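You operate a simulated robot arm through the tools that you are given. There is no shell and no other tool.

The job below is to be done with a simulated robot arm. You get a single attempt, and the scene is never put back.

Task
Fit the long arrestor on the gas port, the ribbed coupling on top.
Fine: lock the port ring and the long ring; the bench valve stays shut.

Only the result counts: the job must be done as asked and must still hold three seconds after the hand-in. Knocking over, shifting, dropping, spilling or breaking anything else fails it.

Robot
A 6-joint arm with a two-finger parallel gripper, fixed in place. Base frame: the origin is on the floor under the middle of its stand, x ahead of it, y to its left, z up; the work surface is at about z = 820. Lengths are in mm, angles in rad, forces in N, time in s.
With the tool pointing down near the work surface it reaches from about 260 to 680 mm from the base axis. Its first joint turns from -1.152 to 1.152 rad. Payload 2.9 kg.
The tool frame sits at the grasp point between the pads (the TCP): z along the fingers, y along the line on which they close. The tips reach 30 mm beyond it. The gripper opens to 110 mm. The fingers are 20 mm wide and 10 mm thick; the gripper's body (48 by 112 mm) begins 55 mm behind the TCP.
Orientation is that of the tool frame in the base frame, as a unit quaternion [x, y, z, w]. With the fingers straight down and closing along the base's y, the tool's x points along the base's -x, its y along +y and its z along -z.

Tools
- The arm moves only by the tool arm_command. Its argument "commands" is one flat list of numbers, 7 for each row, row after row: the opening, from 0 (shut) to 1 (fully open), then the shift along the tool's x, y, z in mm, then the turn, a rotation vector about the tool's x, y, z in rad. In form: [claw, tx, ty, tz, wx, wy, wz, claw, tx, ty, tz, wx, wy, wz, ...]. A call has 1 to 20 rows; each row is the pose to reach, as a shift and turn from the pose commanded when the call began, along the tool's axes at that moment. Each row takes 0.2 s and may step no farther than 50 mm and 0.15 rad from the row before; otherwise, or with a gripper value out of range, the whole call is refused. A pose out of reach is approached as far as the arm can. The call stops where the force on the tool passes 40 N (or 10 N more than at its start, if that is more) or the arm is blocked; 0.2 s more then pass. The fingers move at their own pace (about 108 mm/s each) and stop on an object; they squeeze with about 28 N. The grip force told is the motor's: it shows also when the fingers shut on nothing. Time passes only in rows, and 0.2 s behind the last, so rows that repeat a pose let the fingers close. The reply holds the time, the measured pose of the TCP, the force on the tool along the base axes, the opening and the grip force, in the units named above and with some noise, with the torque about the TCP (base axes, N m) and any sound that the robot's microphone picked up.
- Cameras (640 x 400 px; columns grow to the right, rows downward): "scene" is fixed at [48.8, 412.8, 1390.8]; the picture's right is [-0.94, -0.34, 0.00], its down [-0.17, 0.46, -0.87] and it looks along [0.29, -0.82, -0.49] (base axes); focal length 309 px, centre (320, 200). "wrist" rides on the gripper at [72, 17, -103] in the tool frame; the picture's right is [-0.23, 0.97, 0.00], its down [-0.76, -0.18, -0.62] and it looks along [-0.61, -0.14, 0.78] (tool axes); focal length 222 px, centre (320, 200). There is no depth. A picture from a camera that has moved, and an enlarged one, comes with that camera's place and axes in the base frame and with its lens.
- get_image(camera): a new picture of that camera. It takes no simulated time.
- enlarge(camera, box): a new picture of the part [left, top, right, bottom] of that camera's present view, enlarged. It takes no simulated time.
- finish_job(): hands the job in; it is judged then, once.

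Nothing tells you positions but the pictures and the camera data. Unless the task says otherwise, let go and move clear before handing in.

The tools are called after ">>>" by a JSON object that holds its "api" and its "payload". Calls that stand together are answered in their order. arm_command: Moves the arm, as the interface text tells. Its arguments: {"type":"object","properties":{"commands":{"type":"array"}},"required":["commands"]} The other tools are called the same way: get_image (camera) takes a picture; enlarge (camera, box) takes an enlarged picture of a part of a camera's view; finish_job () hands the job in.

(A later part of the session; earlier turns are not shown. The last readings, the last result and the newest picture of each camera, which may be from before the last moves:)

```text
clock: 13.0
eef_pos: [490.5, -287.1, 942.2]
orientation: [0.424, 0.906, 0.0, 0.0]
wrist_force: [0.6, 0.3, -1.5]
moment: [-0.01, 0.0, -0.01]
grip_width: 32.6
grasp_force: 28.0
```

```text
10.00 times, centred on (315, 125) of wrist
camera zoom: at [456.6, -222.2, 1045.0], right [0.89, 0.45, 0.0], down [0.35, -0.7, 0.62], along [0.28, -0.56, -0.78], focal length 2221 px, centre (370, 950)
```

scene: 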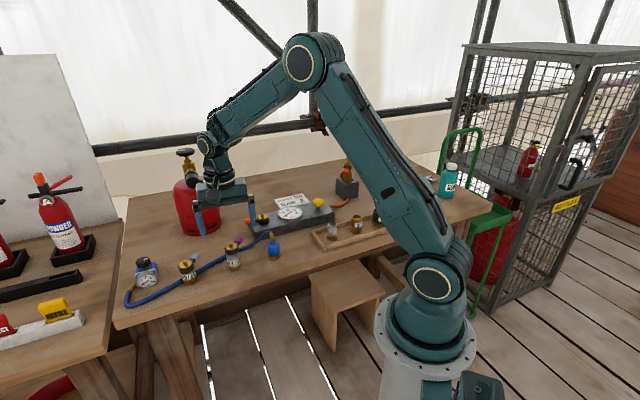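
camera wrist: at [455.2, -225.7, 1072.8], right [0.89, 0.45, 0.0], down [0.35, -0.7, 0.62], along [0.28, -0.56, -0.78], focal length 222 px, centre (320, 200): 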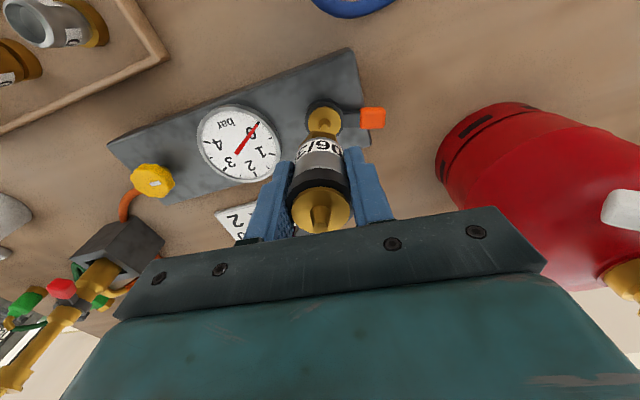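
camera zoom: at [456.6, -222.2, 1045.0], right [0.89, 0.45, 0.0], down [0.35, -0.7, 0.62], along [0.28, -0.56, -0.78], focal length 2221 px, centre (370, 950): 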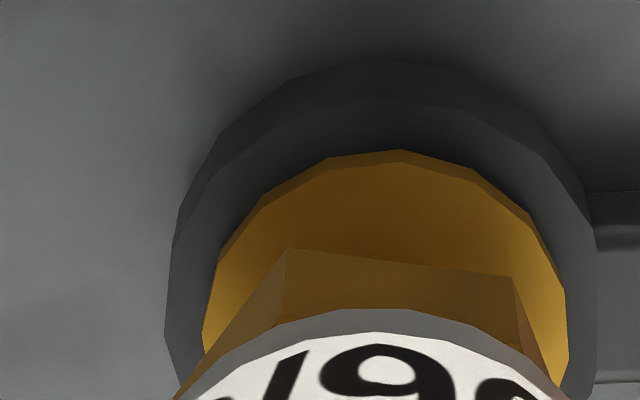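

Now aligned to within about 1 mm in both views. I'll nudge 0.7 mm and lower onto the peg.

>>> {"api": "arm_command", "payload": {"commands": [0, 0, 0.7, 0, 0, 0, 0, 0, 0, 0.7, 3, 0, 0, 0, 0, 0, 0.7, 6, 0, 0, 0, 0, 0, 0.7, 9, 0, 0, 0, 0, 0, 0.7, 9, 0, 0, 0]}}

>>> {"api": "enlarge", "payload": {"camera": "scene", "box": [246, 188, 276, 224]}}

>>> {"api": "enlarge", "payload": {"camera": "wrist", "box": [285, 105, 345, 145]}}

```text
clock: 14.2
eef_pos: [491.3, -286.3, 932.8]
orientation: [0.423, 0.906, -0.001, -0.001]
wrist_force: [0.0, -0.3, -2.3]
moment: [0.02, -0.01, 0.01]
grip_width: 32.8
grasp_force: 28.0
```

```text
11.11 times, centred on (261, 206) of scene
camera zoom: at [48.9, 412.8, 1390.8], right [-0.94, -0.34, 0.0], down [-0.17, 0.46, -0.87], along [0.29, -0.82, -0.49], focal length 3433 px, centre (976, 133)
```

zoom: 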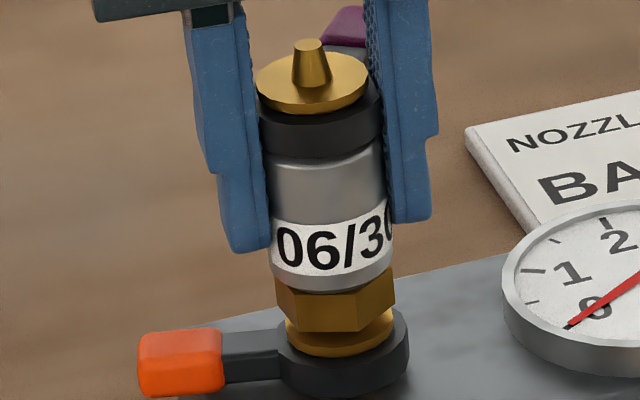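

```text
10.00 times, centred on (315, 125) of wrist
camera zoom: at [457.6, -221.2, 1035.4], right [0.89, 0.45, 0.0], down [0.35, -0.7, 0.62], along [0.28, -0.56, -0.78], focal length 2221 px, centre (370, 950)
```

zoom: 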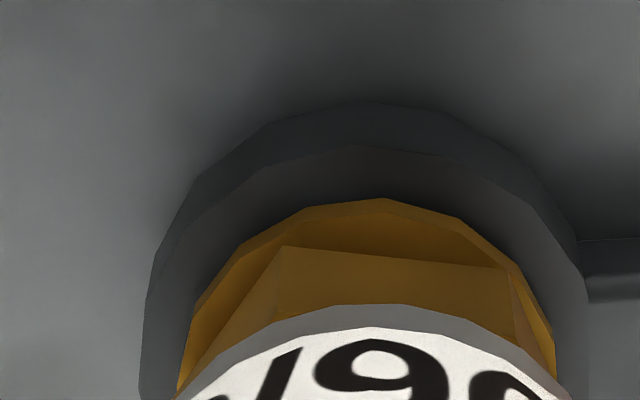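

The peg is entering the arrestor's base with only a couple of newtons. I'll continue in small steps until it seats.

>>> {"api": "arm_command", "payload": {"commands": [0, 0, 0, 2, 0, 0, 0, 0, 0, 0, 4, 0, 0, 0, 0, 0, 0, 5.5, 0, 0, 0, 0, 0, 0, 7, 0, 0, 0, 0, 0, 0, 7, 0, 0, 0]}}

>>> {"api": "enlarge", "payload": {"camera": "scene", "box": [246, 188, 276, 224]}}

>>> {"api": "enlarge", "payload": {"camera": "wrist", "box": [285, 105, 345, 145]}}

```text
clock: 15.4
eef_pos: [491.4, -285.3, 927.3]
orientation: [0.422, 0.907, 0.0, 0.002]
wrist_force: [-6.4, 12.4, 20.5]
moment: [-0.15, 0.36, -0.18]
grip_width: 32.8
grasp_force: 27.9
```

```text
11.11 times, centred on (261, 206) of scene
camera zoom: at [48.4, 413.3, 1390.7], right [-0.94, -0.34, 0.0], down [-0.17, 0.46, -0.87], along [0.29, -0.82, -0.49], focal length 3433 px, centre (976, 133)
```

zoom: 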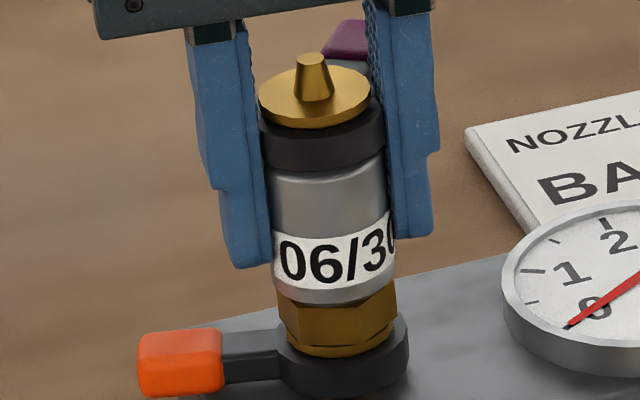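

```text
10.00 times, centred on (315, 125) of wrist
camera zoom: at [457.4, -221.4, 1030.2], right [0.89, 0.45, 0.0], down [0.35, -0.7, 0.62], along [0.28, -0.56, -0.78], focal length 2221 px, centre (370, 950)
```

zoom: 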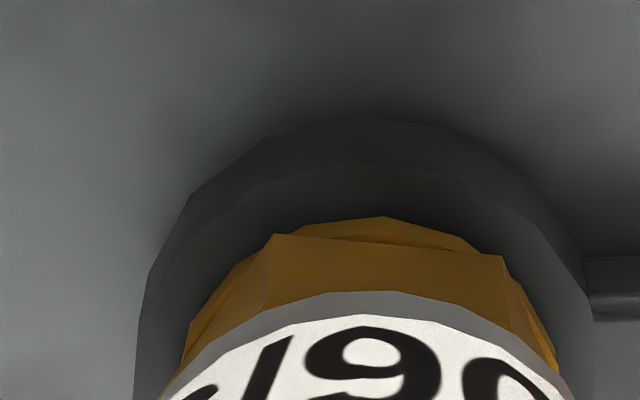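

It's nearly seated, with 20 N vertical and about 14 N sideways toward tool +x. I'll shift about 1 mm that way to relieve side load and press slightly further.

>>> {"api": "arm_command", "payload": {"commands": [0, 0.6, 0.2, -0.5, 0, 0, 0, 0, 1.2, 0.3, -0.5, 0, 0, 0, 0, 1.2, 0.3, -0.5, 0, 0, 0]}}

>>> {"api": "enlarge", "payload": {"camera": "scene", "box": [246, 188, 276, 224]}}

```text
clock: 16.2
eef_pos: [491.0, -286.8, 928.6]
orientation: [0.424, 0.906, 0.0, 0.002]
wrist_force: [13.1, -5.0, 9.4]
moment: [-0.39, 0.06, -0.14]
grip_width: 32.6
grasp_force: 28.1
```

```text
11.11 times, centred on (261, 206) of scene
camera zoom: at [49.0, 412.8, 1390.8], right [-0.94, -0.34, 0.0], down [-0.17, 0.46, -0.87], along [0.29, -0.82, -0.49], focal length 3433 px, centre (976, 133)
```

zoom: 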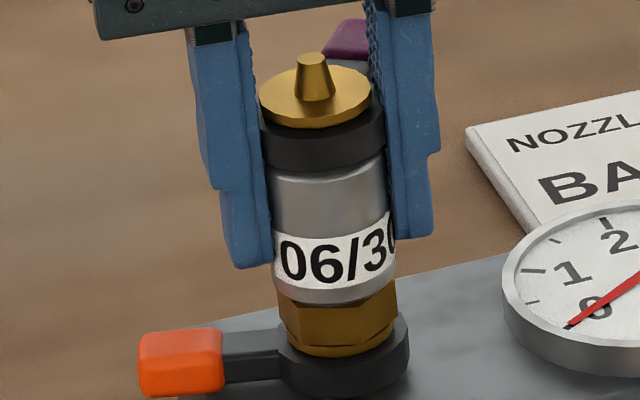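

The hex now sits flush on the port disc. I'll relieve the remaining side force with a half-millimetre shift before letting go.

>>> {"api": "arm_command", "payload": {"commands": [0, -0.5, 0.3, 0, 0, 0, 0, 0, -0.5, 0.3, 0, 0, 0, 0]}}

```text
clock: 16.8
eef_pos: [490.8, -287.4, 928.5]
orientation: [0.423, 0.906, -0.001, 0.001]
wrist_force: [10.3, -10.9, 5.5]
moment: [-0.22, -0.35, -0.24]
grip_width: 32.5
grasp_force: 28.5
```

Side force persists, so I'll shift another ~0.8 mm toward tool −x to unload it.

>>> {"api": "arm_command", "payload": {"commands": [0, -0.8, 0, 0, 0, 0, 0, 0, -0.8, 0, 0, 0, 0, 0]}}

```text
clock: 17.4
eef_pos: [492.3, -286.4, 927.8]
orientation: [0.424, 0.906, -0.001, 0.001]
wrist_force: [4.7, -9.0, 9.1]
moment: [-0.15, -0.26, -0.2]
grip_width: 32.5
grasp_force: 28.1
```

Side load is down to about 10 N. I'll ease a bit more and open the fingers just a little, then check the arrestor stays seated.

>>> {"api": "arm_command", "payload": {"commands": [0, -0.5, -0.1, 0, 0, 0, 0, 0, -0.5, -0.1, 0, 0, 0, 0, 0.36, -0.5, -0.1, 0, 0, 0, 0, 0.42, -0.5, -0.1, 0, 0, 0, 0, 0.42, -0.5, -0.1, 0, 0, 0, 0]}}

>>> {"api": "enlarge", "payload": {"camera": "scene", "box": [246, 188, 276, 224]}}

>>> {"api": "enlarge", "payload": {"camera": "wrist", "box": [240, 90, 400, 240]}}

```text
clock: 18.6
eef_pos: [491.6, -286.4, 927.1]
orientation: [0.422, 0.907, 0.0, 0.001]
wrist_force: [0.3, 0.2, 0.4]
moment: [0.01, 0.01, 0.0]
grip_width: 46.1
grasp_force: 0.1
```

```text
11.11 times, centred on (261, 206) of scene
camera zoom: at [48.8, 412.8, 1390.8], right [-0.94, -0.34, 0.0], down [-0.17, 0.46, -0.87], along [0.29, -0.82, -0.49], focal length 3433 px, centre (976, 133)
```

zoom: 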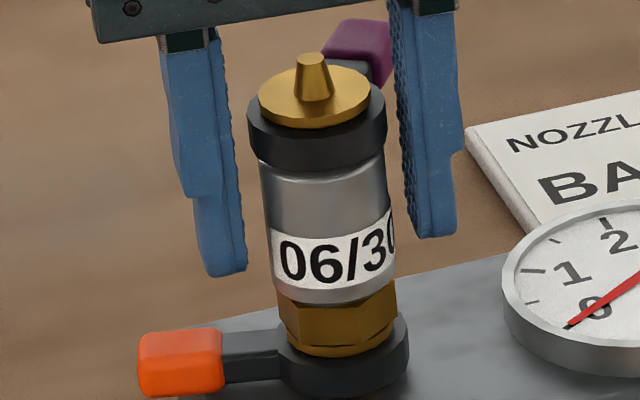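

```text
2.67 times, centred on (320, 165) of wrist
camera zoom: at [457.8, -221.0, 1029.5], right [0.89, 0.45, 0.0], down [0.35, -0.7, 0.62], along [0.28, -0.56, -0.78], focal length 592 px, centre (320, 293)
```

zoom: 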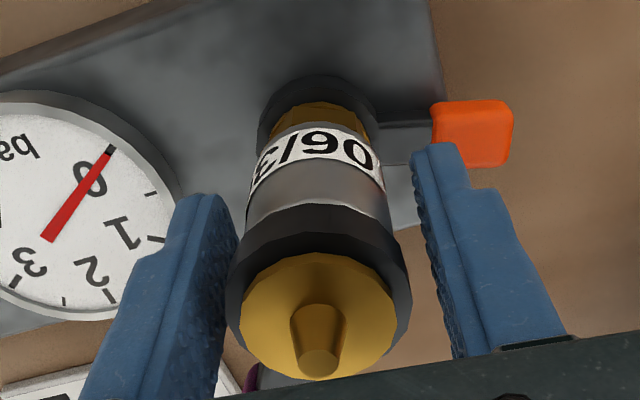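

The arrestor stands upright on the port after release. I'll rise clear, close the fingers, and turn to line up beside the orange lever on its robot side for a gentle push test.

>>> {"api": "arm_command", "payload": {"commands": [0.42, 0, 0, -40, 0, 0, 0, 0.42, 0, 0, -83, 0, 0, 0, 0, 1.9, 4.9, -83, 0, 0, -0.1414, 0, 3.8, 9.8, -83, 0, 0, -0.2828, 0, 5.6, 14.7, -83, 0, 0, -0.4242, 0, 7.5, 19.6, -83, 0, 0, -0.5656, 0, 9.4, 24.5, -83, 0, 0, -0.707, 0, 11.3, 29.5, -83, 0, 0, -0.8484, 0, 13.2, 34.4, -83, 0, 0, -0.9898, 0, 15, 39.3, -83, 0, 0, -1.1312, 0, 16.9, 44.2, -83, 0, 0, -1.2726, 0, 18.8, 49.1, -83, 0, 0, -1.414, 0, 18.8, 49.1, -83, 0, 0, -1.414]}}

>>> {"api": "get_image", "payload": {"camera": "wrist"}}

>>> {"api": "enlarge", "payload": {"camera": "scene", "box": [210, 150, 310, 240]}}

```text
clock: 21.4
eef_pos: [517.2, -239.3, 1010.5]
orientation: [-0.268, 0.963, 0.0, 0.0]
wrist_force: [0.1, 0.8, -1.4]
moment: [0.0, 0.0, 0.01]
grip_width: 0.0
grasp_force: 28.0
```

```text
taken
camera wrist: at [446.5, -263.9, 1112.5], right [-0.31, 0.95, 0.0], down [0.74, 0.24, 0.62], along [0.59, 0.19, -0.78], focal length 222 px, centre (320, 200)
```

wrist: 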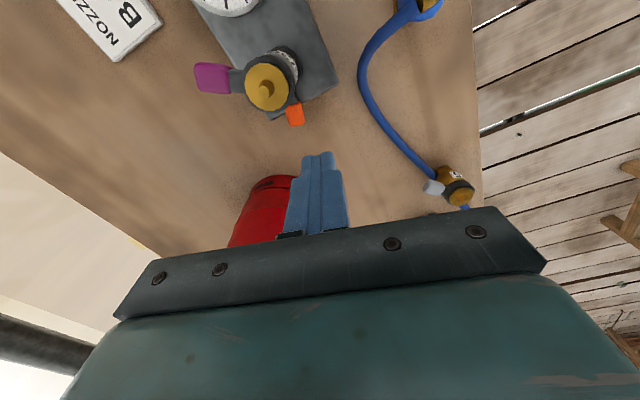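

```text
4.44 times, centred on (260, 195) of scene
camera zoom: at [48.8, 412.8, 1390.8], right [-0.94, -0.34, 0.0], down [-0.17, 0.46, -0.87], along [0.29, -0.82, -0.49], focal length 1373 px, centre (587, 222)
```

zoom: 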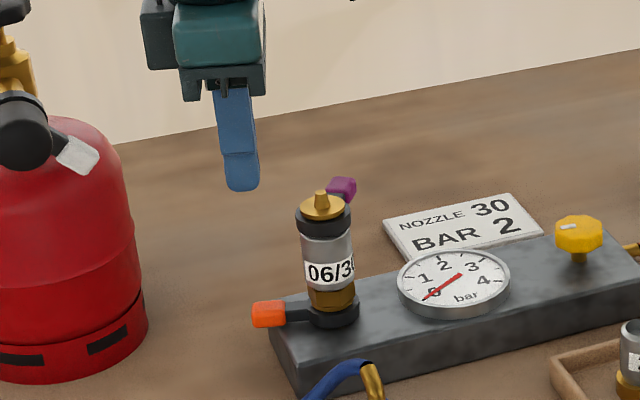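

The fingers are closed above and beside the lever, and the arrestor still stands upright on the port. I'll zoom to locate the orange lever accurately from here.

>>> {"api": "enlarge", "payload": {"camera": "wrist", "box": [180, 30, 340, 140]}}

>>> {"api": "enlarge", "payload": {"camera": "scene", "box": [240, 180, 285, 235]}}

```text
3.64 times, centred on (260, 85) of wrist
camera zoom: at [446.5, -263.9, 1112.5], right [-0.31, 0.95, 0.0], down [0.74, 0.24, 0.62], along [0.59, 0.19, -0.78], focal length 808 px, centre (538, 618)
```

zoom: 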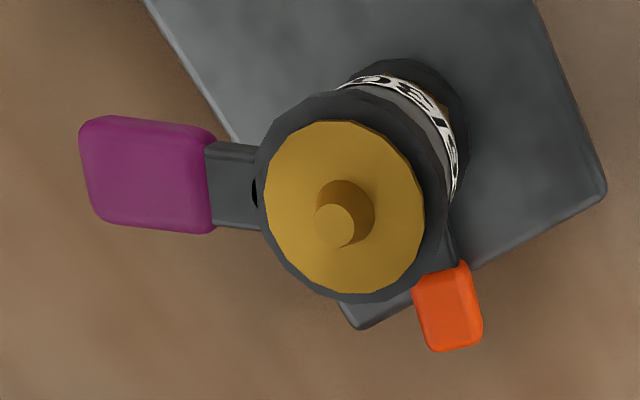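

```text
7.27 times, centred on (262, 208) of scene
camera zoom: at [48.8, 412.8, 1390.8], right [-0.94, -0.34, 0.0], down [-0.17, 0.46, -0.87], along [0.29, -0.82, -0.49], focal length 2247 px, centre (738, 146)
```

zoom: 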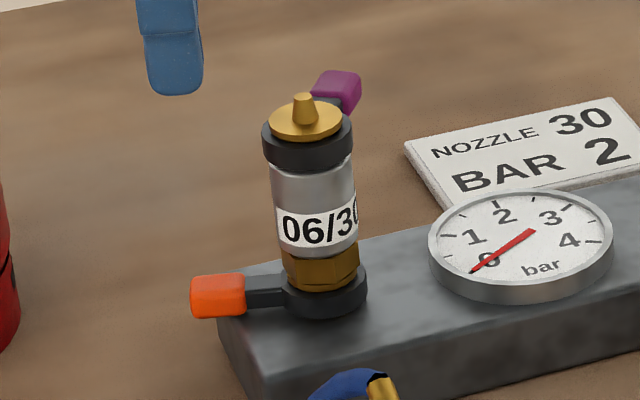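

The orange lever tip is centred near (529,-265), z≈866, with the port axis at (490.4,-288). I'll lower the closed fingers beside the lever on its robot side.

>>> {"api": "arm_command", "payload": {"commands": [0, 0, 0, 40, 0, 0, 0, 0, 0, 0, 80, 0, 0, 0, 0, 0, 0, 105, 0, 0, 0, 0, 0, 0, 116, 0, 0, 0, 0, 0, 0, 116, 0, 0, 0]}}

>>> {"api": "enlarge", "payload": {"camera": "scene", "box": [220, 165, 300, 235]}}

>>> {"api": "get_image", "payload": {"camera": "wrist"}}

```text
clock: 22.6
eef_pos: [517.0, -238.8, 895.7]
orientation: [-0.267, 0.964, 0.001, 0.0]
wrist_force: [-0.1, 0.9, 0.1]
moment: [0.05, 0.0, -0.02]
grip_width: 0.1
grasp_force: 27.9
```

```text
5.71 times, centred on (260, 200) of scene
camera zoom: at [48.8, 412.8, 1390.8], right [-0.94, -0.34, 0.0], down [-0.17, 0.46, -0.87], along [0.29, -0.82, -0.49], focal length 1766 px, centre (663, 200)
```

zoom: 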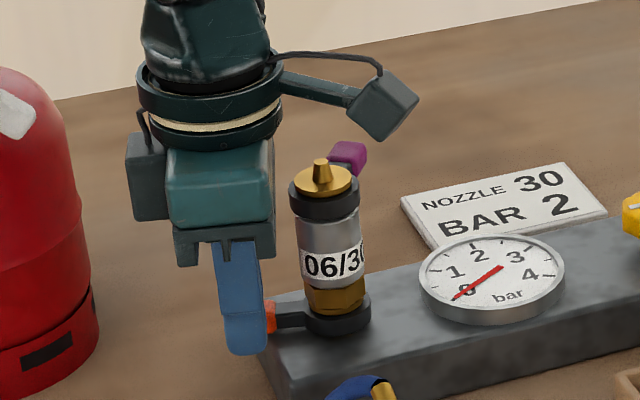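

```text
taken
camera wrist: at [446.8, -263.1, 997.1], right [-0.31, 0.95, 0.0], down [0.74, 0.24, 0.62], along [0.59, 0.19, -0.78], focal length 222 px, centre (320, 200)
```

wrist: 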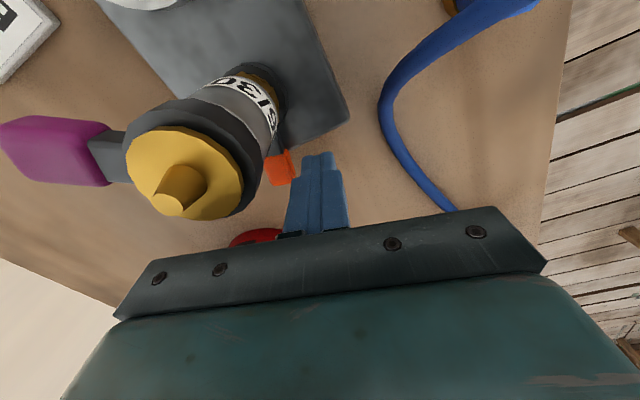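

The fingers are beside the orange lever with about 7 mm gap. I'll push gently (clockwise seen from above) and watch the force.

>>> {"api": "arm_command", "payload": {"commands": [0, 0, -3, 2, 0, 0, 0, 0, 0, -6, 2, 0, 0, 0, 0, 0, -8, 2, 0, 0, 0, 0, 0, -10, 2, 0, 0, 0, 0, 0, -12, 2, 0, 0, 0]}}

>>> {"api": "enlarge", "payload": {"camera": "wrist", "box": [120, 50, 360, 210]}}

>>> {"api": "enlarge", "payload": {"camera": "scene", "box": [220, 165, 300, 235]}}

```text
clock: 23.8
eef_pos: [523.9, -249.2, 891.8]
orientation: [-0.269, 0.963, 0.002, -0.001]
wrist_force: [-4.3, 9.8, 2.3]
moment: [0.22, 0.09, -0.07]
grip_width: 0.1
grasp_force: 27.3
```

```text
2.50 times, centred on (240, 130) of wrist
camera zoom: at [453.1, -273.1, 994.5], right [-0.31, 0.95, 0.0], down [0.75, 0.24, 0.62], along [0.59, 0.19, -0.78], focal length 555 px, centre (520, 375)
```

zoom: 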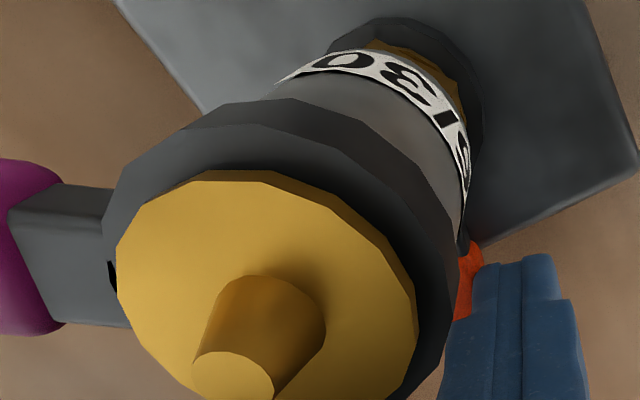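

```text
5.71 times, centred on (260, 200) of scene
camera zoom: at [48.7, 413.1, 1390.8], right [-0.94, -0.34, 0.0], down [-0.17, 0.46, -0.87], along [0.29, -0.82, -0.49], focal length 1766 px, centre (663, 200)
```

zoom: 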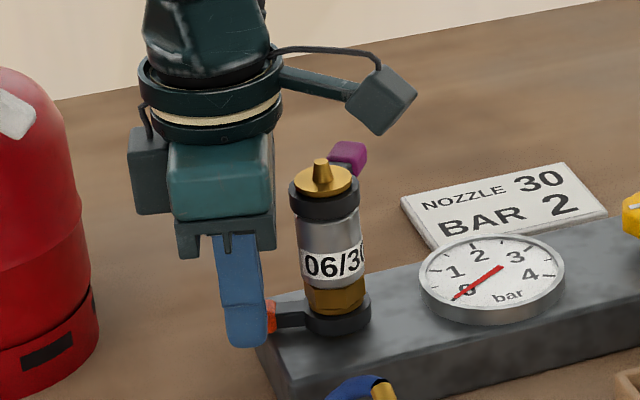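

There's a 10 N reaction; by geometry the lever may have turned about 6°. I'll push a little further and see whether the force grows or stays steady.

>>> {"api": "arm_command", "payload": {"commands": [0, 0, -2, 0, 0, 0, 0, 0, 0, -4, 0, 0, 0, 0, 0, 0, -6, 0, 0, 0, 0]}}

>>> {"api": "enlarge", "payload": {"camera": "scene", "box": [240, 195, 280, 225]}}

>>> {"api": "enlarge", "payload": {"camera": "wrist", "box": [220, 90, 360, 210]}}

```text
clock: 24.5
eef_pos: [523.4, -247.9, 891.6]
orientation: [-0.272, 0.962, 0.006, -0.005]
wrist_force: [-7.9, 10.2, 7.4]
moment: [0.12, 0.16, -0.12]
grip_width: 0.0
grasp_force: 28.2
stopped in row 3: the force on the tool passed its limit at 42 N (the readings are from after the stop); the commanded pose is now the measured one
```

```text
13.33 times, centred on (260, 210) of scene
camera zoom: at [48.6, 413.1, 1390.8], right [-0.94, -0.34, 0.0], down [-0.17, 0.46, -0.87], along [0.29, -0.82, -0.49], focal length 4120 px, centre (1120, 67)
```

zoom: 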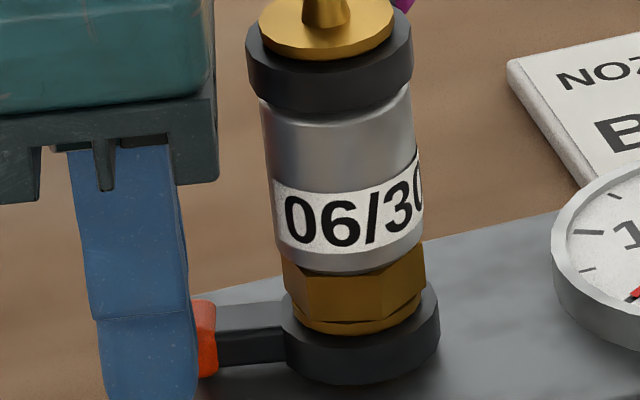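

```text
3.33 times, centred on (290, 150) of wrist
camera zoom: at [454.2, -274.6, 994.3], right [-0.32, 0.95, 0.01], down [0.75, 0.24, 0.62], along [0.58, 0.2, -0.79], focal length 740 px, centre (420, 367)
```

zoom: 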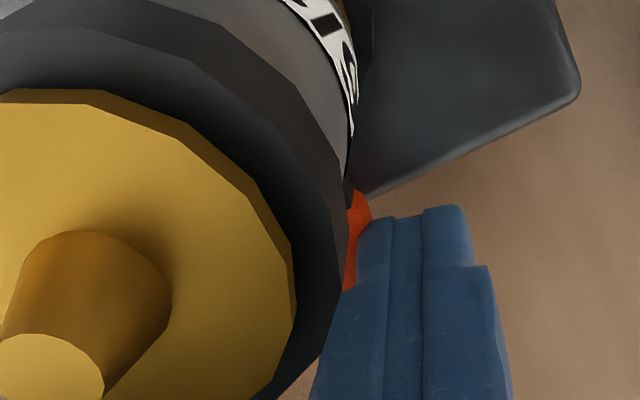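

The lever is blocked in this direction (42 N), so the lock direction is the other way. I'll back off, lift over the lever, and come down on its far side.

>>> {"api": "arm_command", "payload": {"commands": [0, 0, 6, 0, 0.014, -0.006, 0.008, 0, 0, 6, -15, 0.014, -0.006, 0.008, 0, 0, 6, -28, 0.014, -0.006, 0.008, 0, 0, -20, -28, 0.014, -0.006, 0.008, 0, 0, -46, -28, 0.014, -0.006, 0.008, 0, 0, -46, -28, 0.014, -0.006, 0.008]}}

>>> {"api": "get_image", "payload": {"camera": "wrist"}}

>>> {"api": "enlarge", "payload": {"camera": "scene", "box": [220, 165, 300, 235]}}

```text
clock: 25.9
eef_pos: [548.4, -290.2, 917.4]
orientation: [-0.267, 0.964, -0.002, 0.001]
wrist_force: [-0.5, 0.3, 0.0]
moment: [0.01, -0.04, -0.01]
grip_width: 0.4
grasp_force: 27.7
```

```text
taken
camera wrist: at [476.4, -314.6, 1019.7], right [-0.31, 0.95, 0.0], down [0.74, 0.24, 0.63], along [0.6, 0.19, -0.78], focal length 222 px, centre (320, 200)
```

wrist: 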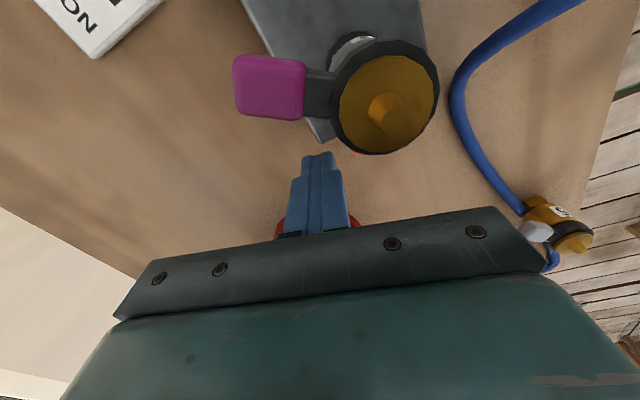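

```text
5.71 times, centred on (260, 200) of scene
camera zoom: at [48.8, 412.8, 1390.8], right [-0.94, -0.34, 0.0], down [-0.17, 0.46, -0.87], along [0.29, -0.82, -0.49], focal length 1766 px, centre (663, 200)
```

zoom: 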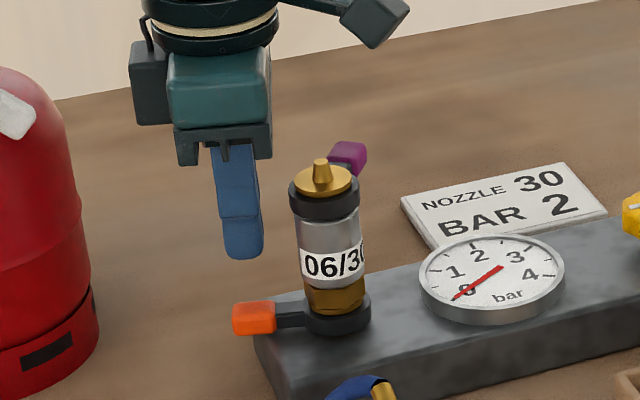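

The lever is back near its original spot and the fingers are on its far side. I'll lower and push gently the other way.

>>> {"api": "arm_command", "payload": {"commands": [0, 0, 0, 14, 0, 0, 0, 0, 0, 0, 26, 0, 0, 0, 0, 0, 5, 26, 0, 0, 0, 0, 0, 10, 26, 0, 0, 0, 0, 0, 13, 26, 0, 0, 0, 0, 0, 16, 26, 0, 0, 0, 0, 0, 19, 26, 0, 0, 0]}}

>>> {"api": "enlarge", "payload": {"camera": "scene", "box": [235, 190, 285, 230]}}

>>> {"api": "get_image", "payload": {"camera": "wrist"}}

```text
clock: 27.5
eef_pos: [538.1, -271.9, 892.5]
orientation: [-0.267, 0.964, -0.001, 0.003]
wrist_force: [0.0, 0.1, -0.6]
moment: [0.01, -0.02, -0.01]
grip_width: 0.2
grasp_force: 28.5
```

```text
10.00 times, centred on (260, 210) of scene
camera zoom: at [48.8, 412.8, 1390.8], right [-0.94, -0.34, 0.0], down [-0.17, 0.46, -0.87], along [0.29, -0.82, -0.49], focal length 3090 px, centre (920, 100)
```

zoom: 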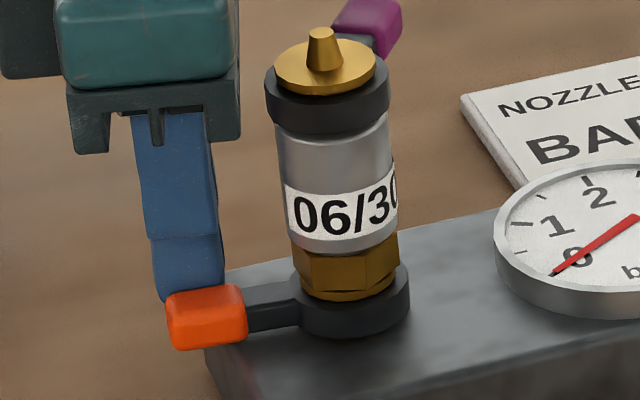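

```text
taken
camera wrist: at [467.5, -296.2, 994.2], right [-0.31, 0.95, 0.0], down [0.74, 0.24, 0.63], along [0.6, 0.19, -0.78], focal length 222 px, centre (320, 200)
```

wrist: 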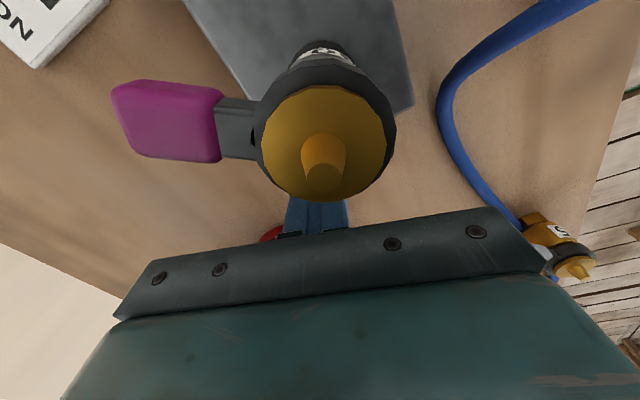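

The lever moves freely this way (about 10° already, near zero force), so counter-clockwise is the lock direction. I'll follow the arc around the port axis and listen for a click.

>>> {"api": "arm_command", "payload": {"commands": [0, -1.1, 5.9, 0, 0, 0, -0.06, 0, -1.5, 11.8, 0, 0, 0, -0.12, 0, -1.2, 17.7, 0, 0, 0, -0.18, 0, -0.2, 23.6, 0, 0, 0, -0.24, 0, 1.6, 29.3, 0, 0, 0, -0.3]}}

>>> {"api": "enlarge", "payload": {"camera": "scene", "box": [235, 190, 285, 230]}}

>>> {"api": "get_image", "payload": {"camera": "wrist"}}

```text
clock: 28.7
eef_pos: [523.0, -249.3, 892.6]
orientation: [-0.408, 0.913, -0.002, 0.002]
wrist_force: [-0.4, -0.2, -0.1]
moment: [-0.02, 0.0, 0.0]
grip_width: 0.1
grasp_force: 28.2
```

```text
10.00 times, centred on (260, 210) of scene
camera zoom: at [48.8, 412.8, 1390.8], right [-0.94, -0.34, 0.0], down [-0.17, 0.46, -0.87], along [0.29, -0.82, -0.49], focal length 3090 px, centre (920, 100)
```

zoom: 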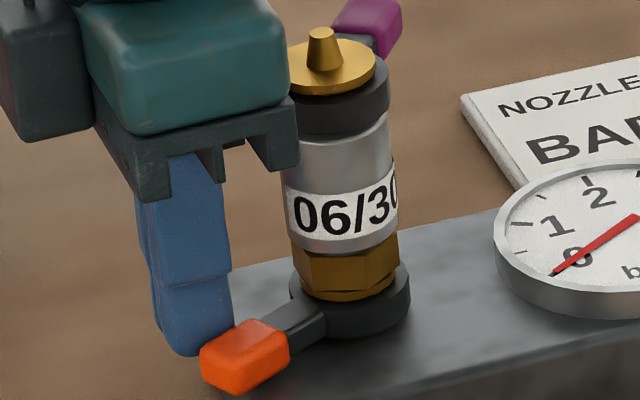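

```text
taken
camera wrist: at [462.1, -293.2, 994.8], right [-0.57, 0.82, 0.0], down [0.64, 0.45, 0.63], along [0.51, 0.36, -0.78], focal length 222 px, centre (320, 200)
```

wrist: 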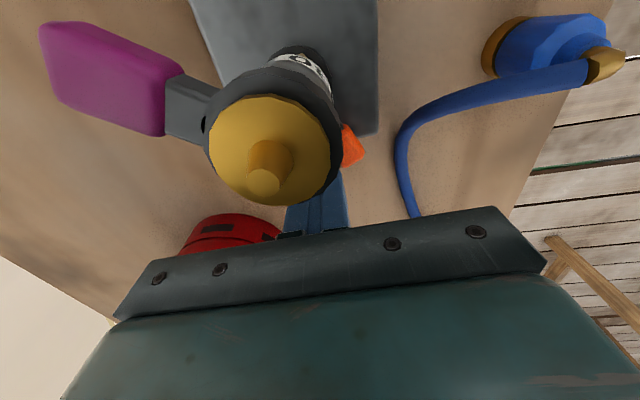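

The lever is turning smoothly with negligible force, now at roughly 70°. Continuing along the arc.

>>> {"api": "arm_command", "payload": {"commands": [0, 0.4, 5.9, 0, 0, 0, -0.06, 0, 1.6, 11.7, 0, 0, 0, -0.12, 0, 3.4, 17.4, 0, 0, 0, -0.18, 0, 5.9, 22.8, 0, 0, 0, -0.24]}}

>>> {"api": "enlarge", "payload": {"camera": "scene", "box": [235, 190, 285, 230]}}

>>> {"api": "get_image", "payload": {"camera": "wrist"}}

```text
clock: 29.7
eef_pos: [502.4, -238.8, 891.6]
orientation: [-0.515, 0.857, -0.002, 0.001]
wrist_force: [0.0, 0.0, 0.0]
moment: [0.01, -0.03, 0.02]
grip_width: 0.1
grasp_force: 28.4
```

```text
10.00 times, centred on (260, 210) of scene
camera zoom: at [48.8, 412.8, 1390.8], right [-0.94, -0.34, 0.0], down [-0.17, 0.46, -0.87], along [0.29, -0.82, -0.49], focal length 3090 px, centre (920, 100)
```

zoom: 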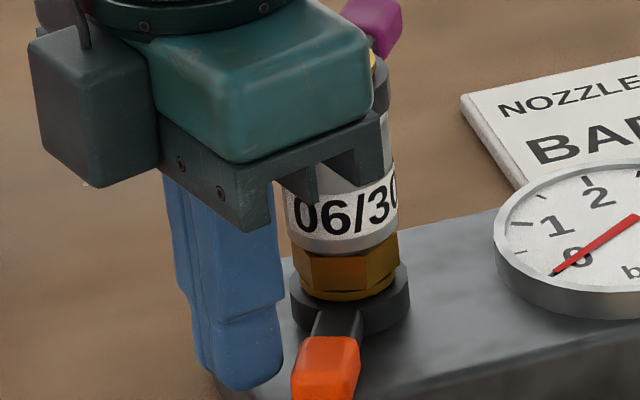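

```text
taken
camera wrist: at [452.3, -295.9, 994.2], right [-0.75, 0.66, 0.0], down [0.51, 0.59, 0.62], along [0.41, 0.47, -0.78], focal length 222 px, centre (320, 200)
```

wrist: 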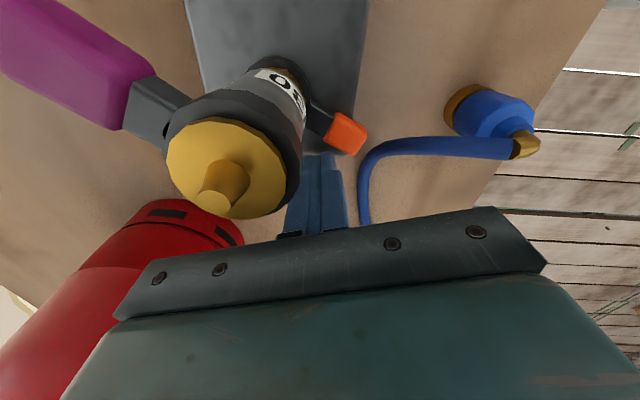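

The lever is at about 100° and still free. Continuing, watching for the end stop or a click.

>>> {"api": "arm_command", "payload": {"commands": [0, 1.9, 5.6, 0, 0, 0, -0.07, 0, 4.5, 10.9, 0, 0, 0, -0.14, 0, 7.6, 15.9, 0, 0, 0, -0.21]}}

>>> {"api": "enlarge", "payload": {"camera": "scene", "box": [235, 190, 285, 230]}}

>>> {"api": "get_image", "payload": {"camera": "wrist"}}

```text
clock: 30.5
eef_pos: [493.1, -235.3, 893.3]
orientation: [-0.598, 0.801, -0.009, 0.008]
wrist_force: [12.2, 2.0, -6.1]
moment: [0.09, -0.31, 0.04]
grip_width: 0.0
grasp_force: 27.8
stopped in row 3: the force on the tool passed its limit at 46 N (the readings are from after the stop); the commanded pose is now the measured one
```

```text
10.00 times, centred on (260, 210) of scene
camera zoom: at [49.2, 412.8, 1390.8], right [-0.94, -0.34, 0.0], down [-0.17, 0.46, -0.87], along [0.29, -0.82, -0.49], focal length 3090 px, centre (920, 100)
```

zoom: 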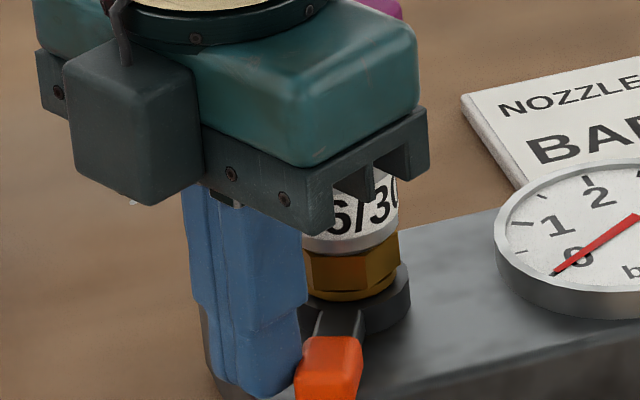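

```text
taken
camera wrist: at [453.9, -301.1, 994.4], right [-0.87, 0.49, -0.03], down [0.37, 0.68, 0.63], along [0.33, 0.54, -0.78], focal length 222 px, centre (320, 200)
```

wrist: 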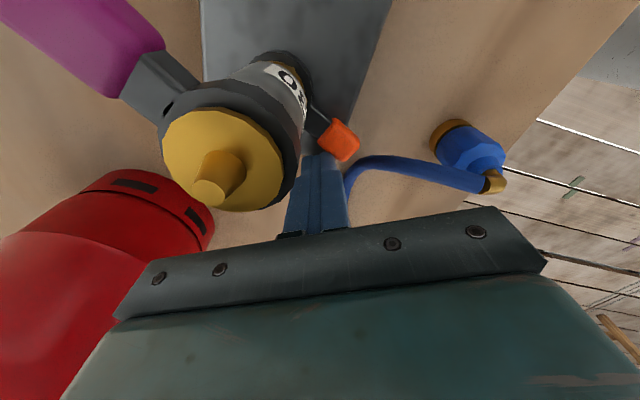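

The lever reached a firm end stop (46 N) after about 70° of travel. I'll back off and rise clear to inspect its resting position.

>>> {"api": "arm_command", "payload": {"commands": [0, 0, -6, 0, -0.024, 0.002, 0, 0, -1, -12, 0, -0.024, 0.002, 0, 0, -4, -14, -35, -0.024, 0.002, 0, 0, -4, -14, -80, -0.024, 0.002, 0, 0, -4, -14, -120, -0.024, 0.002, 0, 0, -4, -14, -120, -0.024, 0.002, 0]}}

>>> {"api": "enlarge", "payload": {"camera": "scene", "box": [235, 180, 285, 230]}}

>>> {"api": "get_image", "payload": {"camera": "wrist"}}

```text
clock: 31.9
eef_pos: [505.6, -239.0, 1010.4]
orientation: [-0.597, 0.802, 0.001, -0.001]
wrist_force: [1.1, -0.1, -0.3]
moment: [-0.01, -0.01, 0.01]
grip_width: 0.2
grasp_force: 27.5
```

```text
8.00 times, centred on (260, 205) of scene
camera zoom: at [48.8, 412.8, 1390.8], right [-0.94, -0.34, 0.0], down [-0.17, 0.46, -0.87], along [0.29, -0.82, -0.49], focal length 2472 px, centre (800, 160)
```

zoom: 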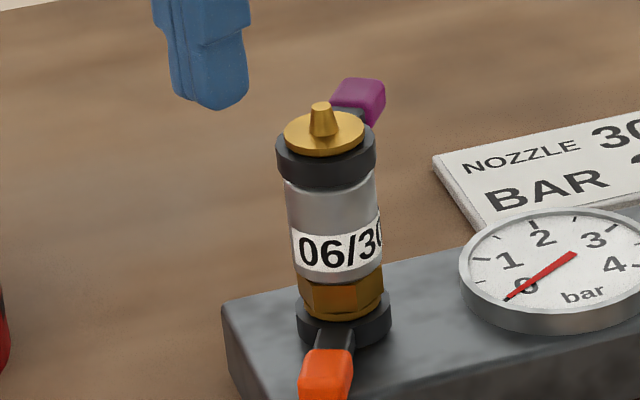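

```text
taken
camera wrist: at [468.2, -304.4, 1113.1], right [-0.87, 0.5, 0.0], down [0.39, 0.68, 0.62], along [0.31, 0.54, -0.78], focal length 222 px, centre (320, 200)
```

wrist: 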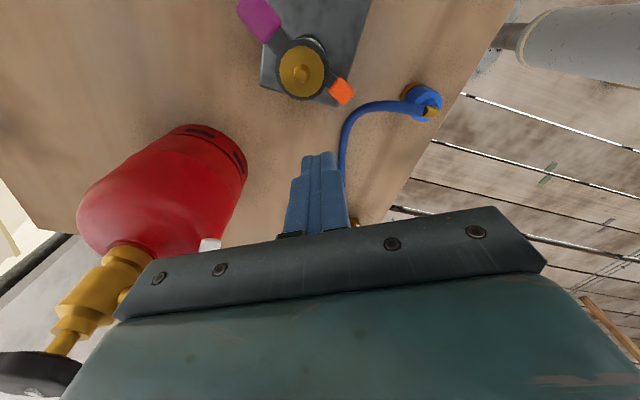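

The port lever stays at its end stop and the arrestor is still upright. Next I'll move over the blue ribbed coupling, turning the gripper so the hose exit lies between the fingers.

>>> {"api": "arm_command", "payload": {"commands": [0, -1.7, 8.6, 0, 0, 0, 0.144, 0, -3.3, 17.3, 0, 0, 0, 0.288, 0, -5, 25.9, 0, 0, 0, 0.432, 0, -6.7, 34.5, 0, 0, 0, 0.576, 0, -8.3, 43.1, 0, 0, 0, 0.72, 0, -10, 51.8, 0, 0, 0, 0.864, 0, -11.7, 60.4, 0, 0, 0, 1.008, 0, -13.3, 69, 0, 0, 0, 1.152, 0, -15, 77.7, 0, 0, 0, 1.296, 0, -16.6, 86.3, 0, 0, 0, 1.44, 0.3, -18.3, 94.9, 0, 0, 0, 1.584, 0.6, -20, 103.5, 0, 0, 0, 1.728, 0.7, -21.6, 112.2, 0, 0, 0, 1.872, 0.7, -23.3, 120.8, 0, 0, 0, 2.016, 0.7, -23.3, 120.8, 0, 0, 0, 2.016]}}

>>> {"api": "get_image", "payload": {"camera": "wrist"}}

>>> {"api": "get_image", "payload": {"camera": "scene"}}

```text
clock: 35.1
eef_pos: [395.1, -178.6, 1012.4]
orientation: [0.362, 0.932, -0.001, -0.002]
wrist_force: [0.3, 0.5, 0.4]
moment: [0.01, 0.01, 0.04]
grip_width: 77.0
grasp_force: 0.0
```

```text
taken
camera wrist: at [352.7, -118.7, 1115.7], right [0.82, 0.57, 0.0], down [0.44, -0.64, 0.62], along [0.35, -0.51, -0.78], focal length 222 px, centre (320, 200)
```

wrist: 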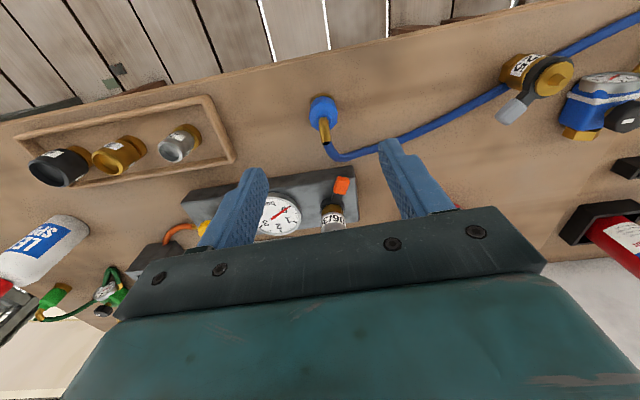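

```text
taken
```

scene: 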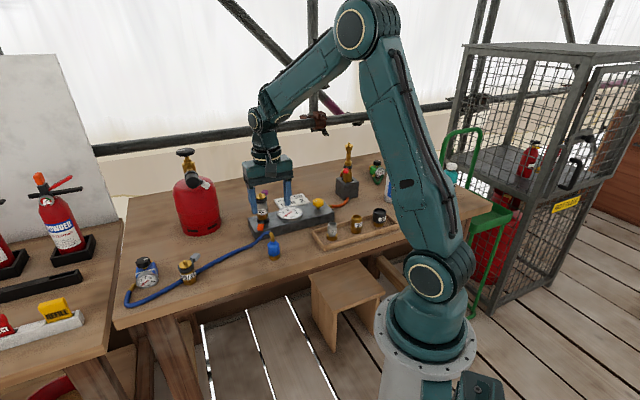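

>>> {"api": "enlarge", "payload": {"camera": "wrist", "box": [260, 70, 420, 180]}}

>>> {"api": "enlarge", "payload": {"camera": "wrist", "box": [295, 85, 350, 165]}}

>>> {"api": "enlarge", "payload": {"camera": "scene", "box": [240, 200, 300, 265]}}

```text
3.64 times, centred on (340, 125) of wrist
camera zoom: at [352.7, -118.7, 1115.7], right [0.82, 0.57, 0.0], down [0.44, -0.64, 0.62], along [0.35, -0.51, -0.78], focal length 808 px, centre (247, 473)
```

zoom: 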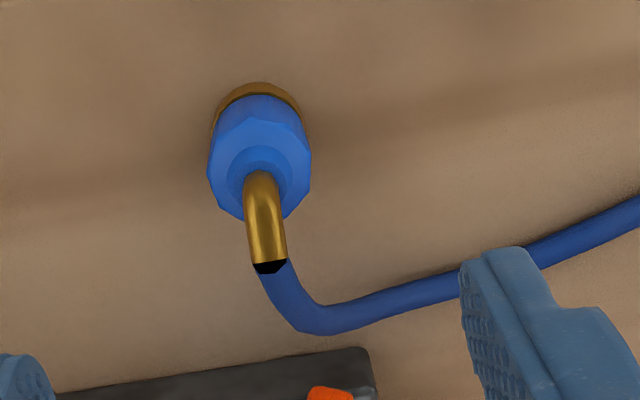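

```text
5.00 times, centred on (322, 125) of wrist
camera zoom: at [352.7, -118.7, 1115.7], right [0.82, 0.57, 0.0], down [0.44, -0.64, 0.62], along [0.35, -0.51, -0.78], focal length 1111 px, centre (308, 575)
```

zoom: 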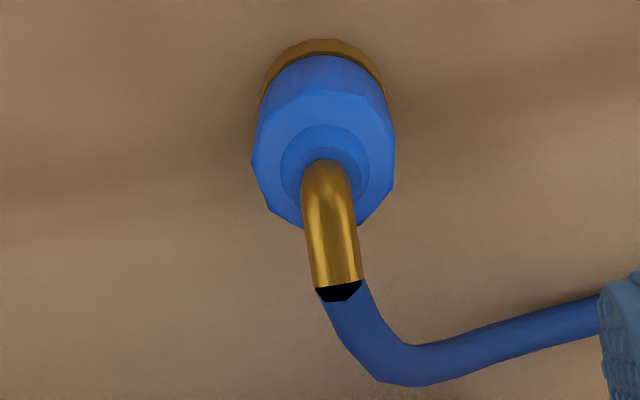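

```text
6.15 times, centred on (270, 232) of scene
camera zoom: at [48.8, 412.8, 1390.8], right [-0.94, -0.34, 0.0], down [-0.17, 0.46, -0.87], along [0.29, -0.82, -0.49], focal length 1901 px, centre (628, 0)
```

zoom: 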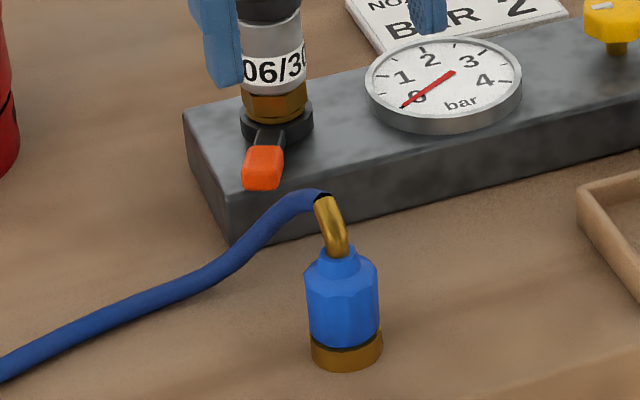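

The coupling's axis is at about (402,-185), with the elbow pointing away along tool −x so it passes between the fingers. I'll shift about 10 mm and lower partway to verify the alignment.

>>> {"api": "arm_command", "payload": {"commands": [0.7, -5, 0.5, 20, 0, 0, 0, 0.7, -10, 0.9, 45, 0, 0, 0, 0.7, -10, 0.9, 75, 0, 0, 0, 0.7, -10, 0.9, 100, 0, 0, 0, 0.7, -10, 0.9, 100, 0, 0, 0]}}

>>> {"api": "get_image", "payload": {"camera": "wrist"}}

>>> {"api": "enlarge", "payload": {"camera": "scene", "box": [230, 190, 310, 265]}}

```text
clock: 36.3
eef_pos: [404.1, -183.7, 912.8]
orientation: [0.36, 0.933, -0.001, 0.0]
wrist_force: [0.7, -0.3, -1.1]
moment: [-0.02, 0.0, 0.03]
grip_width: 76.7
grasp_force: 0.0
```

```text
taken
camera wrist: at [361.4, -123.6, 1015.6], right [0.82, 0.57, 0.0], down [0.45, -0.64, 0.62], along [0.35, -0.51, -0.78], focal length 222 px, centre (320, 200)
```

wrist: 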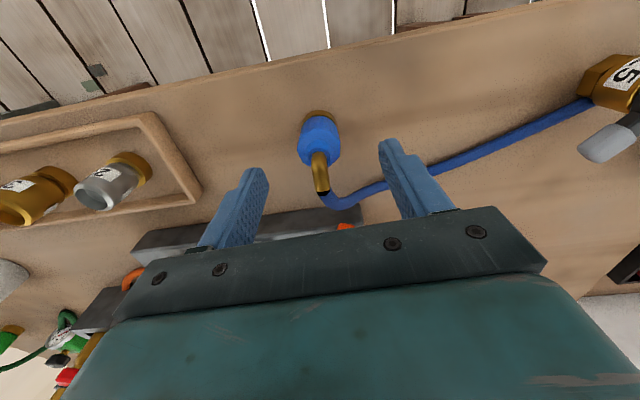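

```text
5.33 times, centred on (270, 228) of scene
camera zoom: at [48.8, 412.8, 1390.8], right [-0.94, -0.34, 0.0], down [-0.17, 0.46, -0.87], along [0.29, -0.82, -0.49], focal length 1648 px, centre (587, 53)
```

zoom: 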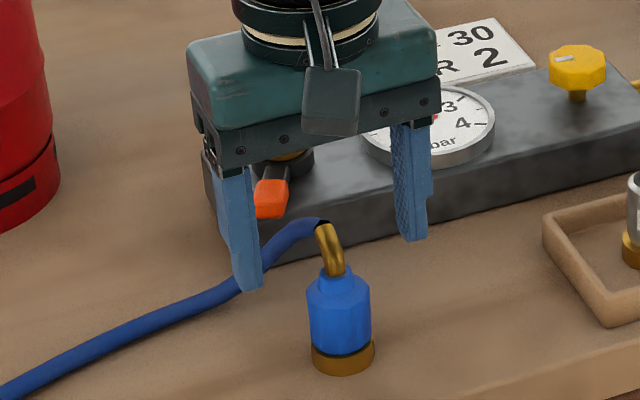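

The fingers are on both sides of the coupling's line. One more zoom for precise centring before descending to grip height.

>>> {"api": "enlarge", "payload": {"camera": "wrist", "box": [270, 95, 370, 205]}}

```text
3.64 times, centred on (320, 150) of wrist
camera zoom: at [361.4, -123.6, 1015.6], right [0.82, 0.57, 0.0], down [0.45, -0.64, 0.62], along [0.35, -0.51, -0.78], focal length 808 px, centre (320, 382)
```

zoom: 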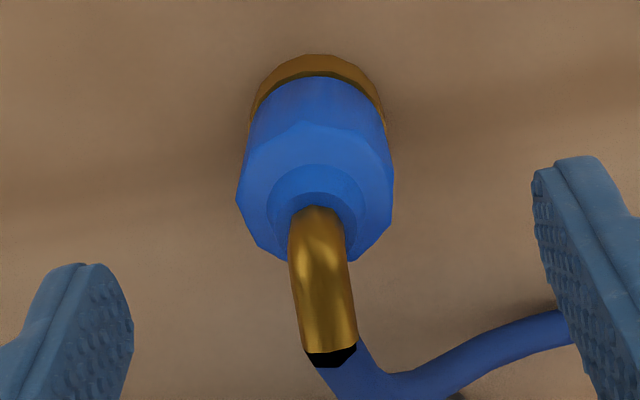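

Centred to within about 2 mm. I'll descend to grip height and close on the coupling's body.

>>> {"api": "arm_command", "payload": {"commands": [0.7, 2, -0.3, 20, 0, 0, 0, 0.7, 2, -0.3, 40, 0, 0, 0, 0.7, 2, -0.3, 50, 0, 0, 0, 0.7, 2, -0.3, 50, 0, 0, 0]}}

>>> {"api": "get_image", "payload": {"camera": "wrist"}}

>>> {"api": "enlarge", "payload": {"camera": "scene", "box": [230, 190, 310, 265]}}

```text
clock: 37.3
eef_pos: [402.1, -183.2, 862.1]
orientation: [0.36, 0.933, -0.001, -0.001]
wrist_force: [-0.3, -0.2, 0.6]
moment: [-0.02, -0.01, 0.01]
grip_width: 77.1
grasp_force: 0.0
```

```text
taken
camera wrist: at [358.6, -122.8, 965.0], right [0.82, 0.57, 0.0], down [0.45, -0.64, 0.62], along [0.35, -0.51, -0.78], focal length 222 px, centre (320, 200)
```

wrist: 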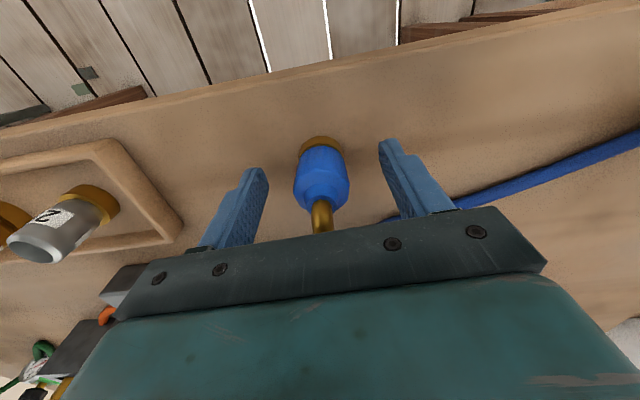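

```text
5.33 times, centred on (270, 228) of scene
camera zoom: at [48.8, 412.8, 1390.8], right [-0.94, -0.34, 0.0], down [-0.17, 0.46, -0.87], along [0.29, -0.82, -0.49], focal length 1648 px, centre (587, 53)
```

zoom: 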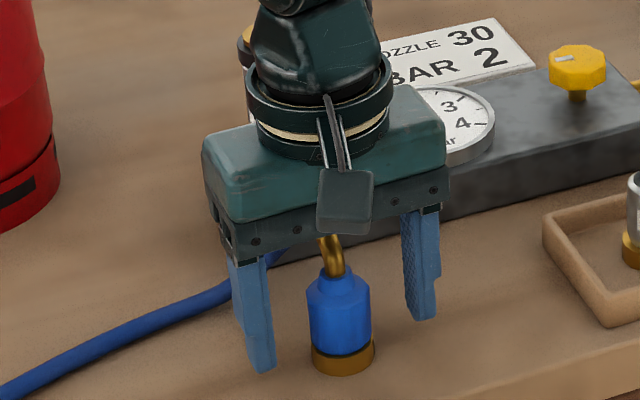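

The coupling sits centred between the fingers and the elbow clears the gripper body. Closing now.

>>> {"api": "arm_command", "payload": {"commands": [0.4, 0, 0, 0, 0, 0, 0, 0.2, 0, 0, 0, 0, 0, 0, 0, 0, 0, 0, 0, 0, 0, 0, 0, 0, 0, 0, 0, 0]}}

>>> {"api": "enlarge", "payload": {"camera": "wrist", "box": [240, 115, 400, 240]}}

>>> {"api": "enlarge", "payload": {"camera": "scene", "box": [230, 190, 310, 265]}}

```text
clock: 38.3
eef_pos: [401.0, -182.4, 862.1]
orientation: [0.36, 0.933, 0.0, 0.0]
wrist_force: [0.8, -0.6, 0.7]
moment: [0.01, -0.06, -0.01]
grip_width: 30.9
grasp_force: 28.7
```

```text
3.20 times, centred on (320, 178) of wrist
camera zoom: at [358.7, -122.8, 965.2], right [0.82, 0.57, 0.0], down [0.45, -0.64, 0.62], along [0.35, -0.51, -0.78], focal length 711 px, centre (320, 272)
```

zoom: 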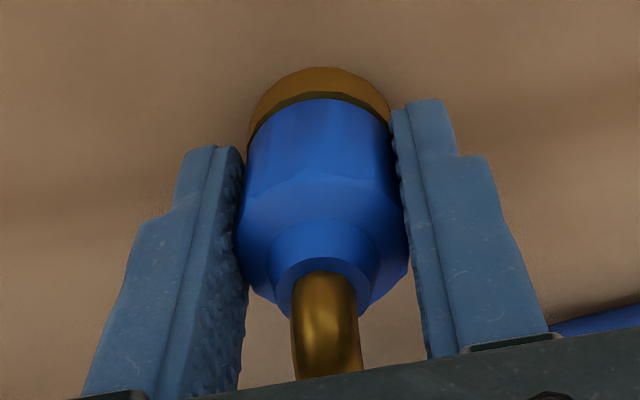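

```text
5.33 times, centred on (270, 228) of scene
camera zoom: at [48.8, 412.8, 1390.8], right [-0.94, -0.34, 0.0], down [-0.17, 0.46, -0.87], along [0.29, -0.82, -0.49], focal length 1648 px, centre (587, 53)
```

zoom: 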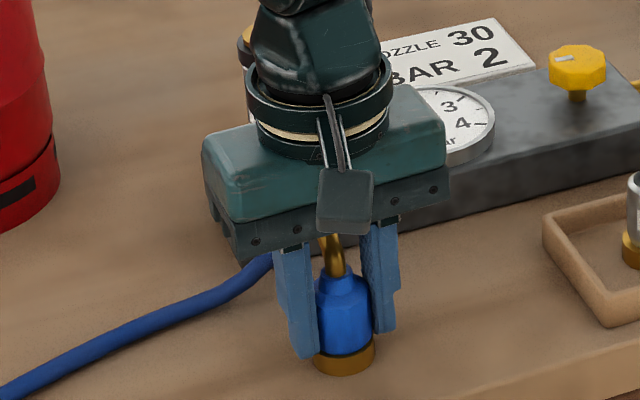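

The coupling is gripped (31 mm). I'll lift it in stages, checking how the hose behaves near the other items.

>>> {"api": "arm_command", "payload": {"commands": [0, 0, 0, -10, 0, 0, 0, 0, 0, 0, -20, 0, 0, 0, 0, 0, 0, -30, 0, 0, 0, 0, 0, 0, -40, 0, 0, 0, 0, 0, 0, -50, 0, 0, 0, 0, 0, 0, -50, 0, 0, 0]}}

>>> {"api": "get_image", "payload": {"camera": "scene"}}

>>> {"api": "enlarge", "payload": {"camera": "scene", "box": [120, 190, 310, 310]}}

```text
clock: 39.7
eef_pos: [399.4, -183.3, 913.2]
orientation: [0.36, 0.933, 0.0, -0.001]
wrist_force: [0.8, 0.0, -0.9]
moment: [0.03, 0.0, 0.0]
grip_width: 30.8
grasp_force: 28.3
```

```text
taken
```

scene: 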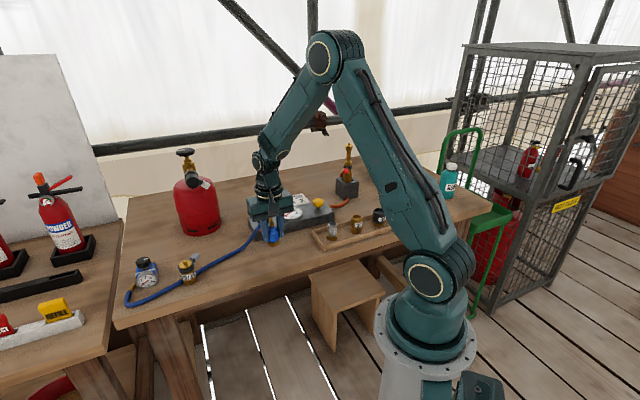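

```text
3.33 times, centred on (215, 250) of scene
camera zoom: at [48.8, 412.8, 1390.8], right [-0.94, -0.34, 0.0], down [-0.17, 0.46, -0.87], along [0.29, -0.82, -0.49], focal length 1030 px, centre (670, 33)
```

zoom: 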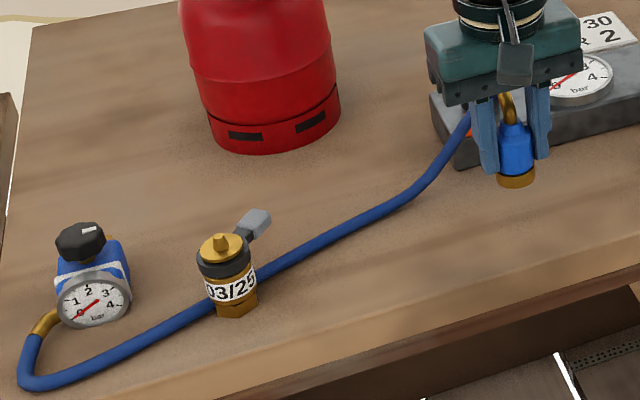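

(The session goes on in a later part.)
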